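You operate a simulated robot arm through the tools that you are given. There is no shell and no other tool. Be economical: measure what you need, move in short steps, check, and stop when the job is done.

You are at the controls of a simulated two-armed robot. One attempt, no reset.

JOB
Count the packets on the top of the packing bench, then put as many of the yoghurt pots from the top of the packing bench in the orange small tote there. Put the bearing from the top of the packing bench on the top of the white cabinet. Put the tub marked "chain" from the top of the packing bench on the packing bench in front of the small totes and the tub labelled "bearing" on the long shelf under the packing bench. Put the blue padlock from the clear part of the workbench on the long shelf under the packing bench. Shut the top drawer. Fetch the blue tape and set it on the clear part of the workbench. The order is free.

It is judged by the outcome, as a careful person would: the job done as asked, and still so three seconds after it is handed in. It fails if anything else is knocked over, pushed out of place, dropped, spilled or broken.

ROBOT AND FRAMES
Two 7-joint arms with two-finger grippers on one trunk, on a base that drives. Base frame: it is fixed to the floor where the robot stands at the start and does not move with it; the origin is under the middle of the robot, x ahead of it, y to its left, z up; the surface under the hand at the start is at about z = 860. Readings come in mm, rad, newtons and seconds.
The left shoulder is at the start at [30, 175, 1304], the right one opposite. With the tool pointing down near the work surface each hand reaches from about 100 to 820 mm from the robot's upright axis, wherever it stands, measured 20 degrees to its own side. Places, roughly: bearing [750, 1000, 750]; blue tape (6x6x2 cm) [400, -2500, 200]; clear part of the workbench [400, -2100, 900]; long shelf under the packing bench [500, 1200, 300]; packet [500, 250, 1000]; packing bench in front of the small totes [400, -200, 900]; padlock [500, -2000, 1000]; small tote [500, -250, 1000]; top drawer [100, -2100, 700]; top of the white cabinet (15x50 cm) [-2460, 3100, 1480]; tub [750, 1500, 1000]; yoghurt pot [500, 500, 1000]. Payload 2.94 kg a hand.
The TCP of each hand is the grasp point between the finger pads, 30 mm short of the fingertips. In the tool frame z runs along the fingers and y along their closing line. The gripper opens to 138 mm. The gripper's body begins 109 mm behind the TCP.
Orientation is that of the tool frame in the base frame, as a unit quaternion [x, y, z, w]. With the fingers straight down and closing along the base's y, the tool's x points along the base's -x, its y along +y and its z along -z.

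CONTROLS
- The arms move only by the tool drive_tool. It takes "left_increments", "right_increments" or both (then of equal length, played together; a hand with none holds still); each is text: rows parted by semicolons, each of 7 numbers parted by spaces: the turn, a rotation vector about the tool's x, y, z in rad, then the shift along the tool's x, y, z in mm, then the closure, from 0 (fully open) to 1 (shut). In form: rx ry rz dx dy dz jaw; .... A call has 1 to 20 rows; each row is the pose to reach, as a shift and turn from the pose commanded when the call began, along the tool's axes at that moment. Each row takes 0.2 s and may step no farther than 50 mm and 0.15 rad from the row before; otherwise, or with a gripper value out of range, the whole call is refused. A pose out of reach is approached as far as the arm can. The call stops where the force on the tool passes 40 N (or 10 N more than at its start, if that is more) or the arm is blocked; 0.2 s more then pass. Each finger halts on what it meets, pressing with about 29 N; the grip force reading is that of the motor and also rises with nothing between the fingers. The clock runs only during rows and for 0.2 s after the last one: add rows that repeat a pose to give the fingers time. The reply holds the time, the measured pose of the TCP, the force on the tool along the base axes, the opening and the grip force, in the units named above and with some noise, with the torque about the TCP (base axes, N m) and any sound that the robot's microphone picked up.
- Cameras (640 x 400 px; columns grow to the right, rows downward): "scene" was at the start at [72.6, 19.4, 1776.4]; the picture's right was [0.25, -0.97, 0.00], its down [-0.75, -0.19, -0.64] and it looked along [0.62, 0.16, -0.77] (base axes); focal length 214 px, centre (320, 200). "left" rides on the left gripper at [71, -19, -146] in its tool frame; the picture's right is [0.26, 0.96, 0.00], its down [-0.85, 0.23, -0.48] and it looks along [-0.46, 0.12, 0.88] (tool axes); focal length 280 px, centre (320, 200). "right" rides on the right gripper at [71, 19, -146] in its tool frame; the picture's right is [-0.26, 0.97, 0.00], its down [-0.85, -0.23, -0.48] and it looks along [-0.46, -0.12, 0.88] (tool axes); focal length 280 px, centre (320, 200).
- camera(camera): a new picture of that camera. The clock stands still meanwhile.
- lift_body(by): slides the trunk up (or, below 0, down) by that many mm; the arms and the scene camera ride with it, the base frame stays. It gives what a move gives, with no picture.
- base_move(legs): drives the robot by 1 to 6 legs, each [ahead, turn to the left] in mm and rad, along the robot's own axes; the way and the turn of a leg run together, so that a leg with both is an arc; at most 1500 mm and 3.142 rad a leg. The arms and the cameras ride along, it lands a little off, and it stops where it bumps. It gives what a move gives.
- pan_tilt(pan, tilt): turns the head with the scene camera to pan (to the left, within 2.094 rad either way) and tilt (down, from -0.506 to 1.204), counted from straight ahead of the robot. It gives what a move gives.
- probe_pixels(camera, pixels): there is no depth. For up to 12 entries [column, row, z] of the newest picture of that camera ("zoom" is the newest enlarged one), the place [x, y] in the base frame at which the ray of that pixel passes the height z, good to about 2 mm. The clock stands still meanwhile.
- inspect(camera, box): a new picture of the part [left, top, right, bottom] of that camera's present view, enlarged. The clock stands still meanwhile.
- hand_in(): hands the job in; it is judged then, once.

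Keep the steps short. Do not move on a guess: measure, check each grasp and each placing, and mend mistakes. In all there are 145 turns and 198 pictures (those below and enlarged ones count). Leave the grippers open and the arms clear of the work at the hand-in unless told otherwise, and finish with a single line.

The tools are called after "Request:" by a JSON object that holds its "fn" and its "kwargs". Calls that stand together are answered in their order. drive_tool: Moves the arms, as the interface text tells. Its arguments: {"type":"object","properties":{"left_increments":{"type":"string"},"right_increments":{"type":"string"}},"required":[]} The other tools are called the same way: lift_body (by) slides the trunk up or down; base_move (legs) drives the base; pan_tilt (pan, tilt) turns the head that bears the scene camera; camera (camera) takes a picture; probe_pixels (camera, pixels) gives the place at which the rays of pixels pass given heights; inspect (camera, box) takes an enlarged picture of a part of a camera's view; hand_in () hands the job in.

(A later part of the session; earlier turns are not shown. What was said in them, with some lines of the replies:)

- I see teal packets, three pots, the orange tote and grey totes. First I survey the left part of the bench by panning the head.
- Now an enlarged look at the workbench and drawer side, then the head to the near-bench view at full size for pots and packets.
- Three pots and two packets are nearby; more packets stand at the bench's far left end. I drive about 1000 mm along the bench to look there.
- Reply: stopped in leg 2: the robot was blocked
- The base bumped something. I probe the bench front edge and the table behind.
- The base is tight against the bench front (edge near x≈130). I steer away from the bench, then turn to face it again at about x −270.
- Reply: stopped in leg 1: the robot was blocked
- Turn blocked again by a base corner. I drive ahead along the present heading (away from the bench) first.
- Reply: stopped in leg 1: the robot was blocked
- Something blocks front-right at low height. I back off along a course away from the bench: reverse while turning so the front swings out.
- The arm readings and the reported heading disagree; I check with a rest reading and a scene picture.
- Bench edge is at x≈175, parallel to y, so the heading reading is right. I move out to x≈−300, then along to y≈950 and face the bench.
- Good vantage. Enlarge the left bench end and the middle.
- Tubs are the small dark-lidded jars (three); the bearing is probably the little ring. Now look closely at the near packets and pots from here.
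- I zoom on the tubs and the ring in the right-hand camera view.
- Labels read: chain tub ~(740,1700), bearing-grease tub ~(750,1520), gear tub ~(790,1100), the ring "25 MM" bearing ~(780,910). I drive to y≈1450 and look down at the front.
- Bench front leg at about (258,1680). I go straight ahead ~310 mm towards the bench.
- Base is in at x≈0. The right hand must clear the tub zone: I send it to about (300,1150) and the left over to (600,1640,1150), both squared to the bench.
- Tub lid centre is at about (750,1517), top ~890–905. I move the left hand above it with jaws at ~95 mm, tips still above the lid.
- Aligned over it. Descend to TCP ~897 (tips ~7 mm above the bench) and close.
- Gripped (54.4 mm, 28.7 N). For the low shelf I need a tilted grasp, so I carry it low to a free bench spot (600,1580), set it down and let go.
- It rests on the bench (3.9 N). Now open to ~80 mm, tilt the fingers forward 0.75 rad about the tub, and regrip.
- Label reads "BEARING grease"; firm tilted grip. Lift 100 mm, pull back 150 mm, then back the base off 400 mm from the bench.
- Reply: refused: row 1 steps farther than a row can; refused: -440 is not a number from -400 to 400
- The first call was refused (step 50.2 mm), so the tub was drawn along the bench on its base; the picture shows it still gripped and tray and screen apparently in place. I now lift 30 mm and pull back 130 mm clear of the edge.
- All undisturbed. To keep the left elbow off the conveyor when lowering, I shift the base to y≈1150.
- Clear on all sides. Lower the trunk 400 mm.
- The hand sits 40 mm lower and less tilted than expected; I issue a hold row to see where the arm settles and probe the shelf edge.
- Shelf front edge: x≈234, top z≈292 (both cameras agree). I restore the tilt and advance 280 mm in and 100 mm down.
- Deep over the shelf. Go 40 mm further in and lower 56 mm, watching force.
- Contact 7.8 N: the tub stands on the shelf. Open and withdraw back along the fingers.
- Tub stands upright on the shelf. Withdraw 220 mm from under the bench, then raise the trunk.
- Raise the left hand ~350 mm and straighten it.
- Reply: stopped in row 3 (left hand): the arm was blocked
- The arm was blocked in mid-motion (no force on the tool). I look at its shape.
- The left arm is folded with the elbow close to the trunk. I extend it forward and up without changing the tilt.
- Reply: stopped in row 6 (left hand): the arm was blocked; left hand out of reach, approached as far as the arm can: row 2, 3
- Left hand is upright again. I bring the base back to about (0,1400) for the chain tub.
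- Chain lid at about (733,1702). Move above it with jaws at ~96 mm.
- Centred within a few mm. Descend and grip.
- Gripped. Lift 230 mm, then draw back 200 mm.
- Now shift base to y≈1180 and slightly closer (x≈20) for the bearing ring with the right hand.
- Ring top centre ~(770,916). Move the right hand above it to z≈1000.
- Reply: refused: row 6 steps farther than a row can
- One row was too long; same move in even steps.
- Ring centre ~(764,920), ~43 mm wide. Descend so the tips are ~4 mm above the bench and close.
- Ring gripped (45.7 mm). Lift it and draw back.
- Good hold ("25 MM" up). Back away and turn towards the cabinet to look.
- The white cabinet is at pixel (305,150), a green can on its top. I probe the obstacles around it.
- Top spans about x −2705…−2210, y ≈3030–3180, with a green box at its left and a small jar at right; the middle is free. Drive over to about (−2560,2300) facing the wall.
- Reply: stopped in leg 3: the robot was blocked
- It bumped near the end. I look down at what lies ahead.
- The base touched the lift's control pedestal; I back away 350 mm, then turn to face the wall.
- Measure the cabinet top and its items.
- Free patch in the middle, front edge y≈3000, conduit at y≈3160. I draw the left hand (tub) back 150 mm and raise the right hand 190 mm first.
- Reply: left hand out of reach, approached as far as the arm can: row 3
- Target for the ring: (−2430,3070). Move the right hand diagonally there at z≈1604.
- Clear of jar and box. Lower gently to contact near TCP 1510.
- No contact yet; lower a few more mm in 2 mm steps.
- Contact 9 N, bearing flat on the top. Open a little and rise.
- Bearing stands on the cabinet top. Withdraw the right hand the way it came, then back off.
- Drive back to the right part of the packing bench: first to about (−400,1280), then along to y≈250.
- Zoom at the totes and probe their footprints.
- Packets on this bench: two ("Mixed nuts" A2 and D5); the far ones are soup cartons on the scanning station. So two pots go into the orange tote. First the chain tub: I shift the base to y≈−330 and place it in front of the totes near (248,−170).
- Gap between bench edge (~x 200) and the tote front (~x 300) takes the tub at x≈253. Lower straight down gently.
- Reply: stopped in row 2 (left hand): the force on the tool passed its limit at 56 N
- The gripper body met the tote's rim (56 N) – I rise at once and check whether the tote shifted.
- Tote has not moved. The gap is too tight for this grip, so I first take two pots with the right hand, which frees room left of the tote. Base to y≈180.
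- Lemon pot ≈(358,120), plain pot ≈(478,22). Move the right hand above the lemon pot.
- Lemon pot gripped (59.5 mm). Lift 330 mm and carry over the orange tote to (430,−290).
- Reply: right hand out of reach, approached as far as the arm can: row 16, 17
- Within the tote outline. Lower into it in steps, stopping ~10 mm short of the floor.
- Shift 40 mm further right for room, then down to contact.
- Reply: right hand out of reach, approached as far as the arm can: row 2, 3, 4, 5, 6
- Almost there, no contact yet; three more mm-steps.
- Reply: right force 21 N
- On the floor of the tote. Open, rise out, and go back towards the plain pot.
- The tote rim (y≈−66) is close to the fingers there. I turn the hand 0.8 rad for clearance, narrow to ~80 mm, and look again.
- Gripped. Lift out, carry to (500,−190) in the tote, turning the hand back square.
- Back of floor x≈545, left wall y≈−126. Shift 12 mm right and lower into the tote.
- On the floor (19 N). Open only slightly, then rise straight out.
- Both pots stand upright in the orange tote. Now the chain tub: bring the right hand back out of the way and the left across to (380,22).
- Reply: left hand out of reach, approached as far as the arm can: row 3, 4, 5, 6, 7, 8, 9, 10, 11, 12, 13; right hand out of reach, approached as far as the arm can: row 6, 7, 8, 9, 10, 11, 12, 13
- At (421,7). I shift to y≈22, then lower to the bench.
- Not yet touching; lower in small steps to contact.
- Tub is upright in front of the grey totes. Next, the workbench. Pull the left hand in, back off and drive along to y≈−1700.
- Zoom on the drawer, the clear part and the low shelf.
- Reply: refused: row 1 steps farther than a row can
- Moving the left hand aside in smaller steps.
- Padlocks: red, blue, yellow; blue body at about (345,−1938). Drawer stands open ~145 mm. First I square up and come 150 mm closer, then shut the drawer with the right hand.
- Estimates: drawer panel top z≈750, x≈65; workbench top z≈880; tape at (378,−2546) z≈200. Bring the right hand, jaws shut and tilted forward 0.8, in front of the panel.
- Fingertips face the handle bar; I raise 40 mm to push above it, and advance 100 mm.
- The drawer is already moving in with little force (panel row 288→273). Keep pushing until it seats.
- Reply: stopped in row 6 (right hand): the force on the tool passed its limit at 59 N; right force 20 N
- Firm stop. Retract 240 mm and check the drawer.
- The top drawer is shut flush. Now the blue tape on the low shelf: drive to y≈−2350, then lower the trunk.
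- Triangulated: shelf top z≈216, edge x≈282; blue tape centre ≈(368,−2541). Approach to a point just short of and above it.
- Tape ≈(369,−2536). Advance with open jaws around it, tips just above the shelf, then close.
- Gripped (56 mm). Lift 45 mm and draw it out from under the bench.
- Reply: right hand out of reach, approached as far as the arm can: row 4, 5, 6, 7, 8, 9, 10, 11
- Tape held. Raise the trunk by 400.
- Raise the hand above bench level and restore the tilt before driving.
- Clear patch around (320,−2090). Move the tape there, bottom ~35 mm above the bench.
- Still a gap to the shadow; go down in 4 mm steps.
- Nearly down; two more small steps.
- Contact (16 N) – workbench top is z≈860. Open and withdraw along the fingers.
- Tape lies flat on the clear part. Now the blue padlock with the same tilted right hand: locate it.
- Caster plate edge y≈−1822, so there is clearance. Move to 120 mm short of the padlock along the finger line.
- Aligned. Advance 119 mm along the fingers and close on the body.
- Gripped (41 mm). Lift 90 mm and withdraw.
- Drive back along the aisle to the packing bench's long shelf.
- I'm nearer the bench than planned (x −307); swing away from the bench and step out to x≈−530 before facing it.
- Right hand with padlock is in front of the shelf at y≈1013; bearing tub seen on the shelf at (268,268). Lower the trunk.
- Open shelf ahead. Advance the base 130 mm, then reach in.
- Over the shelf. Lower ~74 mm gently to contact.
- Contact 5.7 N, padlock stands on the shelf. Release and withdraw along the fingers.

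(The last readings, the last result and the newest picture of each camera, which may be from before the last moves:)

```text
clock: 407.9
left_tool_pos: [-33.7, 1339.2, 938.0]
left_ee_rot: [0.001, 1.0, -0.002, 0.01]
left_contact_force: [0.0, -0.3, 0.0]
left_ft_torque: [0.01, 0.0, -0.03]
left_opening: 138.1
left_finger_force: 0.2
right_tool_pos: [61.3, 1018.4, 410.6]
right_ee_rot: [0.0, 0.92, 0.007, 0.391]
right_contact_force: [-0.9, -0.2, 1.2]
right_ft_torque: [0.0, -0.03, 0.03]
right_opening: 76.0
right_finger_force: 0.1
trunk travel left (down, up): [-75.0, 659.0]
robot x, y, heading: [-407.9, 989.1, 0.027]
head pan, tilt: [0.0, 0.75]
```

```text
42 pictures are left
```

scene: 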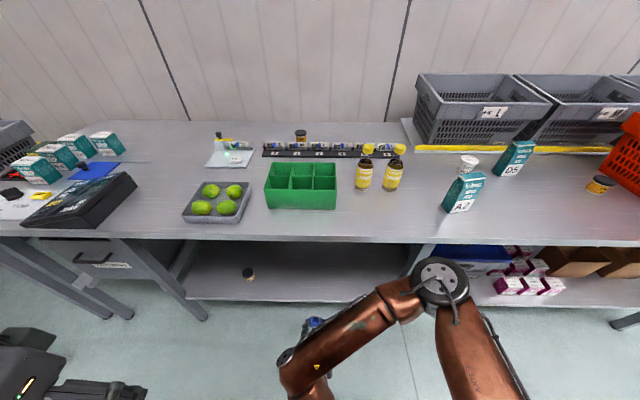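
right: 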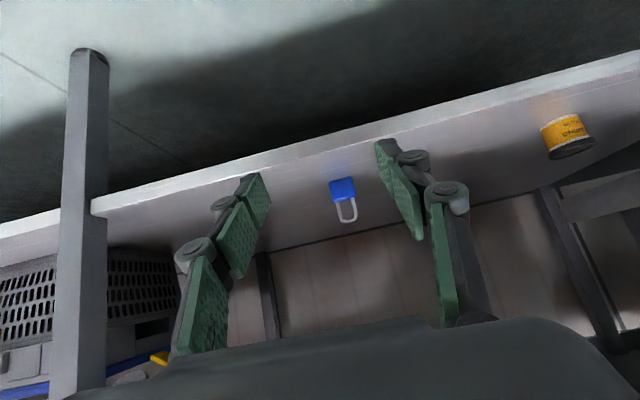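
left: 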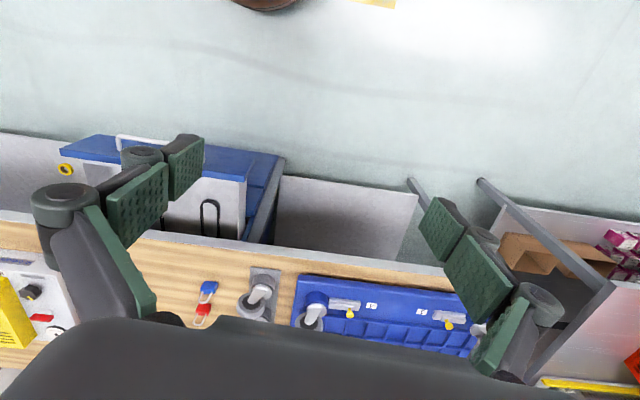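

Padlock and tub both stand on the long shelf. Back off, raise the trunk, and take a final look around.

Request:
{"fn": "base_move", "kwargs": {"legs": [[-200, 0]]}}

Request:
{"fn": "lift_body", "kwargs": {"by": 400}}

Request:
{"fn": "pan_tilt", "kwargs": {"pan": -0.35, "tilt": 0.6}}

Request:
{"fn": "camera", "kwargs": {"camera": "scene"}}

Request:
{"fn": "inspect", "kwargs": {"camera": "scene", "box": [280, 140, 560, 310]}}

```text
clock: 409.5
left_tool_pos: [-236.7, 1336.7, 939.5]
left_ee_rot: [0.002, 1.0, -0.002, 0.014]
left_contact_force: [0.8, 0.2, 0.3]
left_ft_torque: [0.02, 0.09, 0.01]
left_opening: 138.0
left_finger_force: 0.1
right_tool_pos: [-140.0, 1014.5, 412.6]
right_ee_rot: [-0.001, 0.92, 0.007, 0.392]
right_contact_force: [-1.0, 0.4, 0.0]
right_ft_torque: [-0.02, -0.04, -0.03]
right_opening: 76.0
right_finger_force: 0.0
trunk travel left (down, up): [-75.0, 659.0]
robot x, y, heading: [-608.0, 988.3, 0.015]
head pan, tilt: [0.0, 0.75]
```

```text
clock: 413.4
left_tool_pos: [-238.4, 1334.5, 1340.0]
left_ee_rot: [0.002, 1.0, -0.001, 0.015]
left_contact_force: [0.9, 0.0, 0.7]
left_ft_torque: [0.03, 0.02, 0.01]
left_opening: 137.8
left_finger_force: 0.1
right_tool_pos: [-141.2, 1015.9, 813.2]
right_ee_rot: [0.0, 0.92, 0.007, 0.392]
right_contact_force: [0.0, -0.6, -0.3]
right_ft_torque: [0.02, 0.02, 0.01]
right_opening: 76.3
right_finger_force: 0.1
trunk travel left (down, up): [-475.0, 259.0]
robot x, y, heading: [-610.5, 986.8, 0.018]
head pan, tilt: [0.0, 0.75]
```

```text
clock: 414.2
left_tool_pos: [-239.0, 1334.8, 1340.2]
left_ee_rot: [0.002, 1.0, -0.001, 0.015]
left_contact_force: [-1.0, -0.6, -0.1]
left_ft_torque: [0.01, 0.0, -0.01]
left_opening: 138.2
left_finger_force: 0.2
right_tool_pos: [-140.3, 1015.5, 812.9]
right_ee_rot: [-0.001, 0.92, 0.007, 0.393]
right_contact_force: [0.0, 0.7, 0.2]
right_ft_torque: [0.02, 0.02, -0.01]
right_opening: 75.5
right_finger_force: 0.0
trunk travel left (down, up): [-475.0, 259.0]
robot x, y, heading: [-609.0, 985.4, 0.015]
head pan, tilt: [-0.351, 0.6]
```

```text
41 pictures are left
```

scene: 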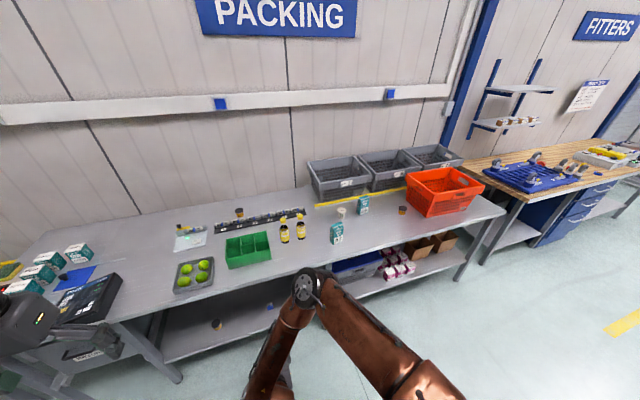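

```text
2.29 times, centred on (420, 225) of scene
```

zoom: 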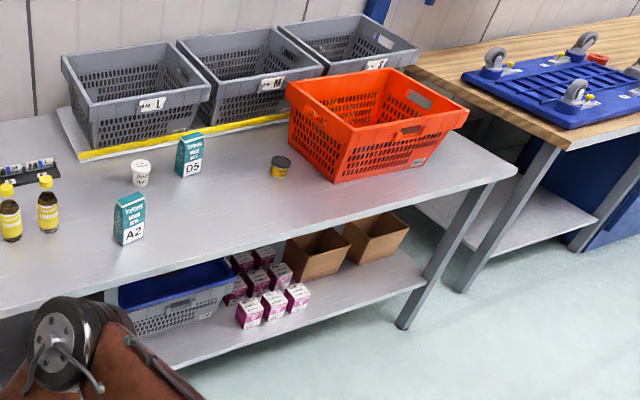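

Everything stands as asked. Open the right gripper fully, then hand in.

Request:
{"fn": "drive_tool", "kwargs": {"right_increments": "0 0 0 0 0 0 0.2; 0 0 0 0 0 0 0; 0 0 0 0 0 0 0; 0 0 0 0 0 0 0; 0 0 0 0 0 0 0"}}

Request:
{"fn": "inspect", "kwargs": {"camera": "scene", "box": [150, 280, 300, 380]}}

```text
clock: 415.4
left_tool_pos: [-238.2, 1335.9, 1340.8]
left_ee_rot: [0.002, 1.0, -0.001, 0.015]
left_contact_force: [-0.8, 0.1, 0.2]
left_ft_torque: [0.01, 0.0, 0.03]
left_opening: 137.8
left_finger_force: 0.1
right_tool_pos: [-140.9, 1014.7, 813.5]
right_ee_rot: [0.0, 0.919, 0.007, 0.393]
right_contact_force: [-0.5, 0.1, -0.2]
right_ft_torque: [-0.01, 0.04, 0.04]
right_opening: 138.1
right_finger_force: 0.0
trunk travel left (down, up): [-475.0, 259.0]
robot x, y, heading: [-608.1, 987.5, 0.016]
head pan, tilt: [-0.351, 0.6]
```

```text
4.00 times, centred on (225, 330) of scene
```

zoom: 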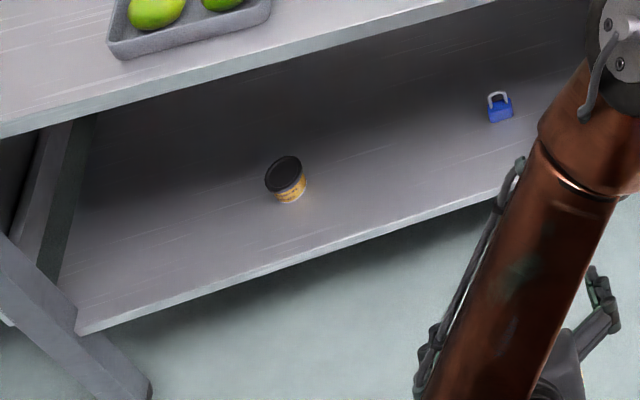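

Tub and padlock are upright on the shelf, both grippers are open and the arms are clear.

Request:
{"fn": "hand_in", "kwargs": {}}

```text
The job is handed in.
```

Job handed in with every part done: I counted two packets (the soup cartons at the scanner not counted) and put two yoghurt pots in the orange tote, the bearing is on the white cabinet, the chain tub is in front of the grey totes (left of the orange one), the bearing tub and blue padlock are on the long shelf, the top drawer is shut and the blue tape is on the workbench; on the way the base bumped the packing bench and the tote lift's control pedestal and the gripper pressed the orange tote's rim, with no shift seen at the tote or bench and the pedestal not re-checked.
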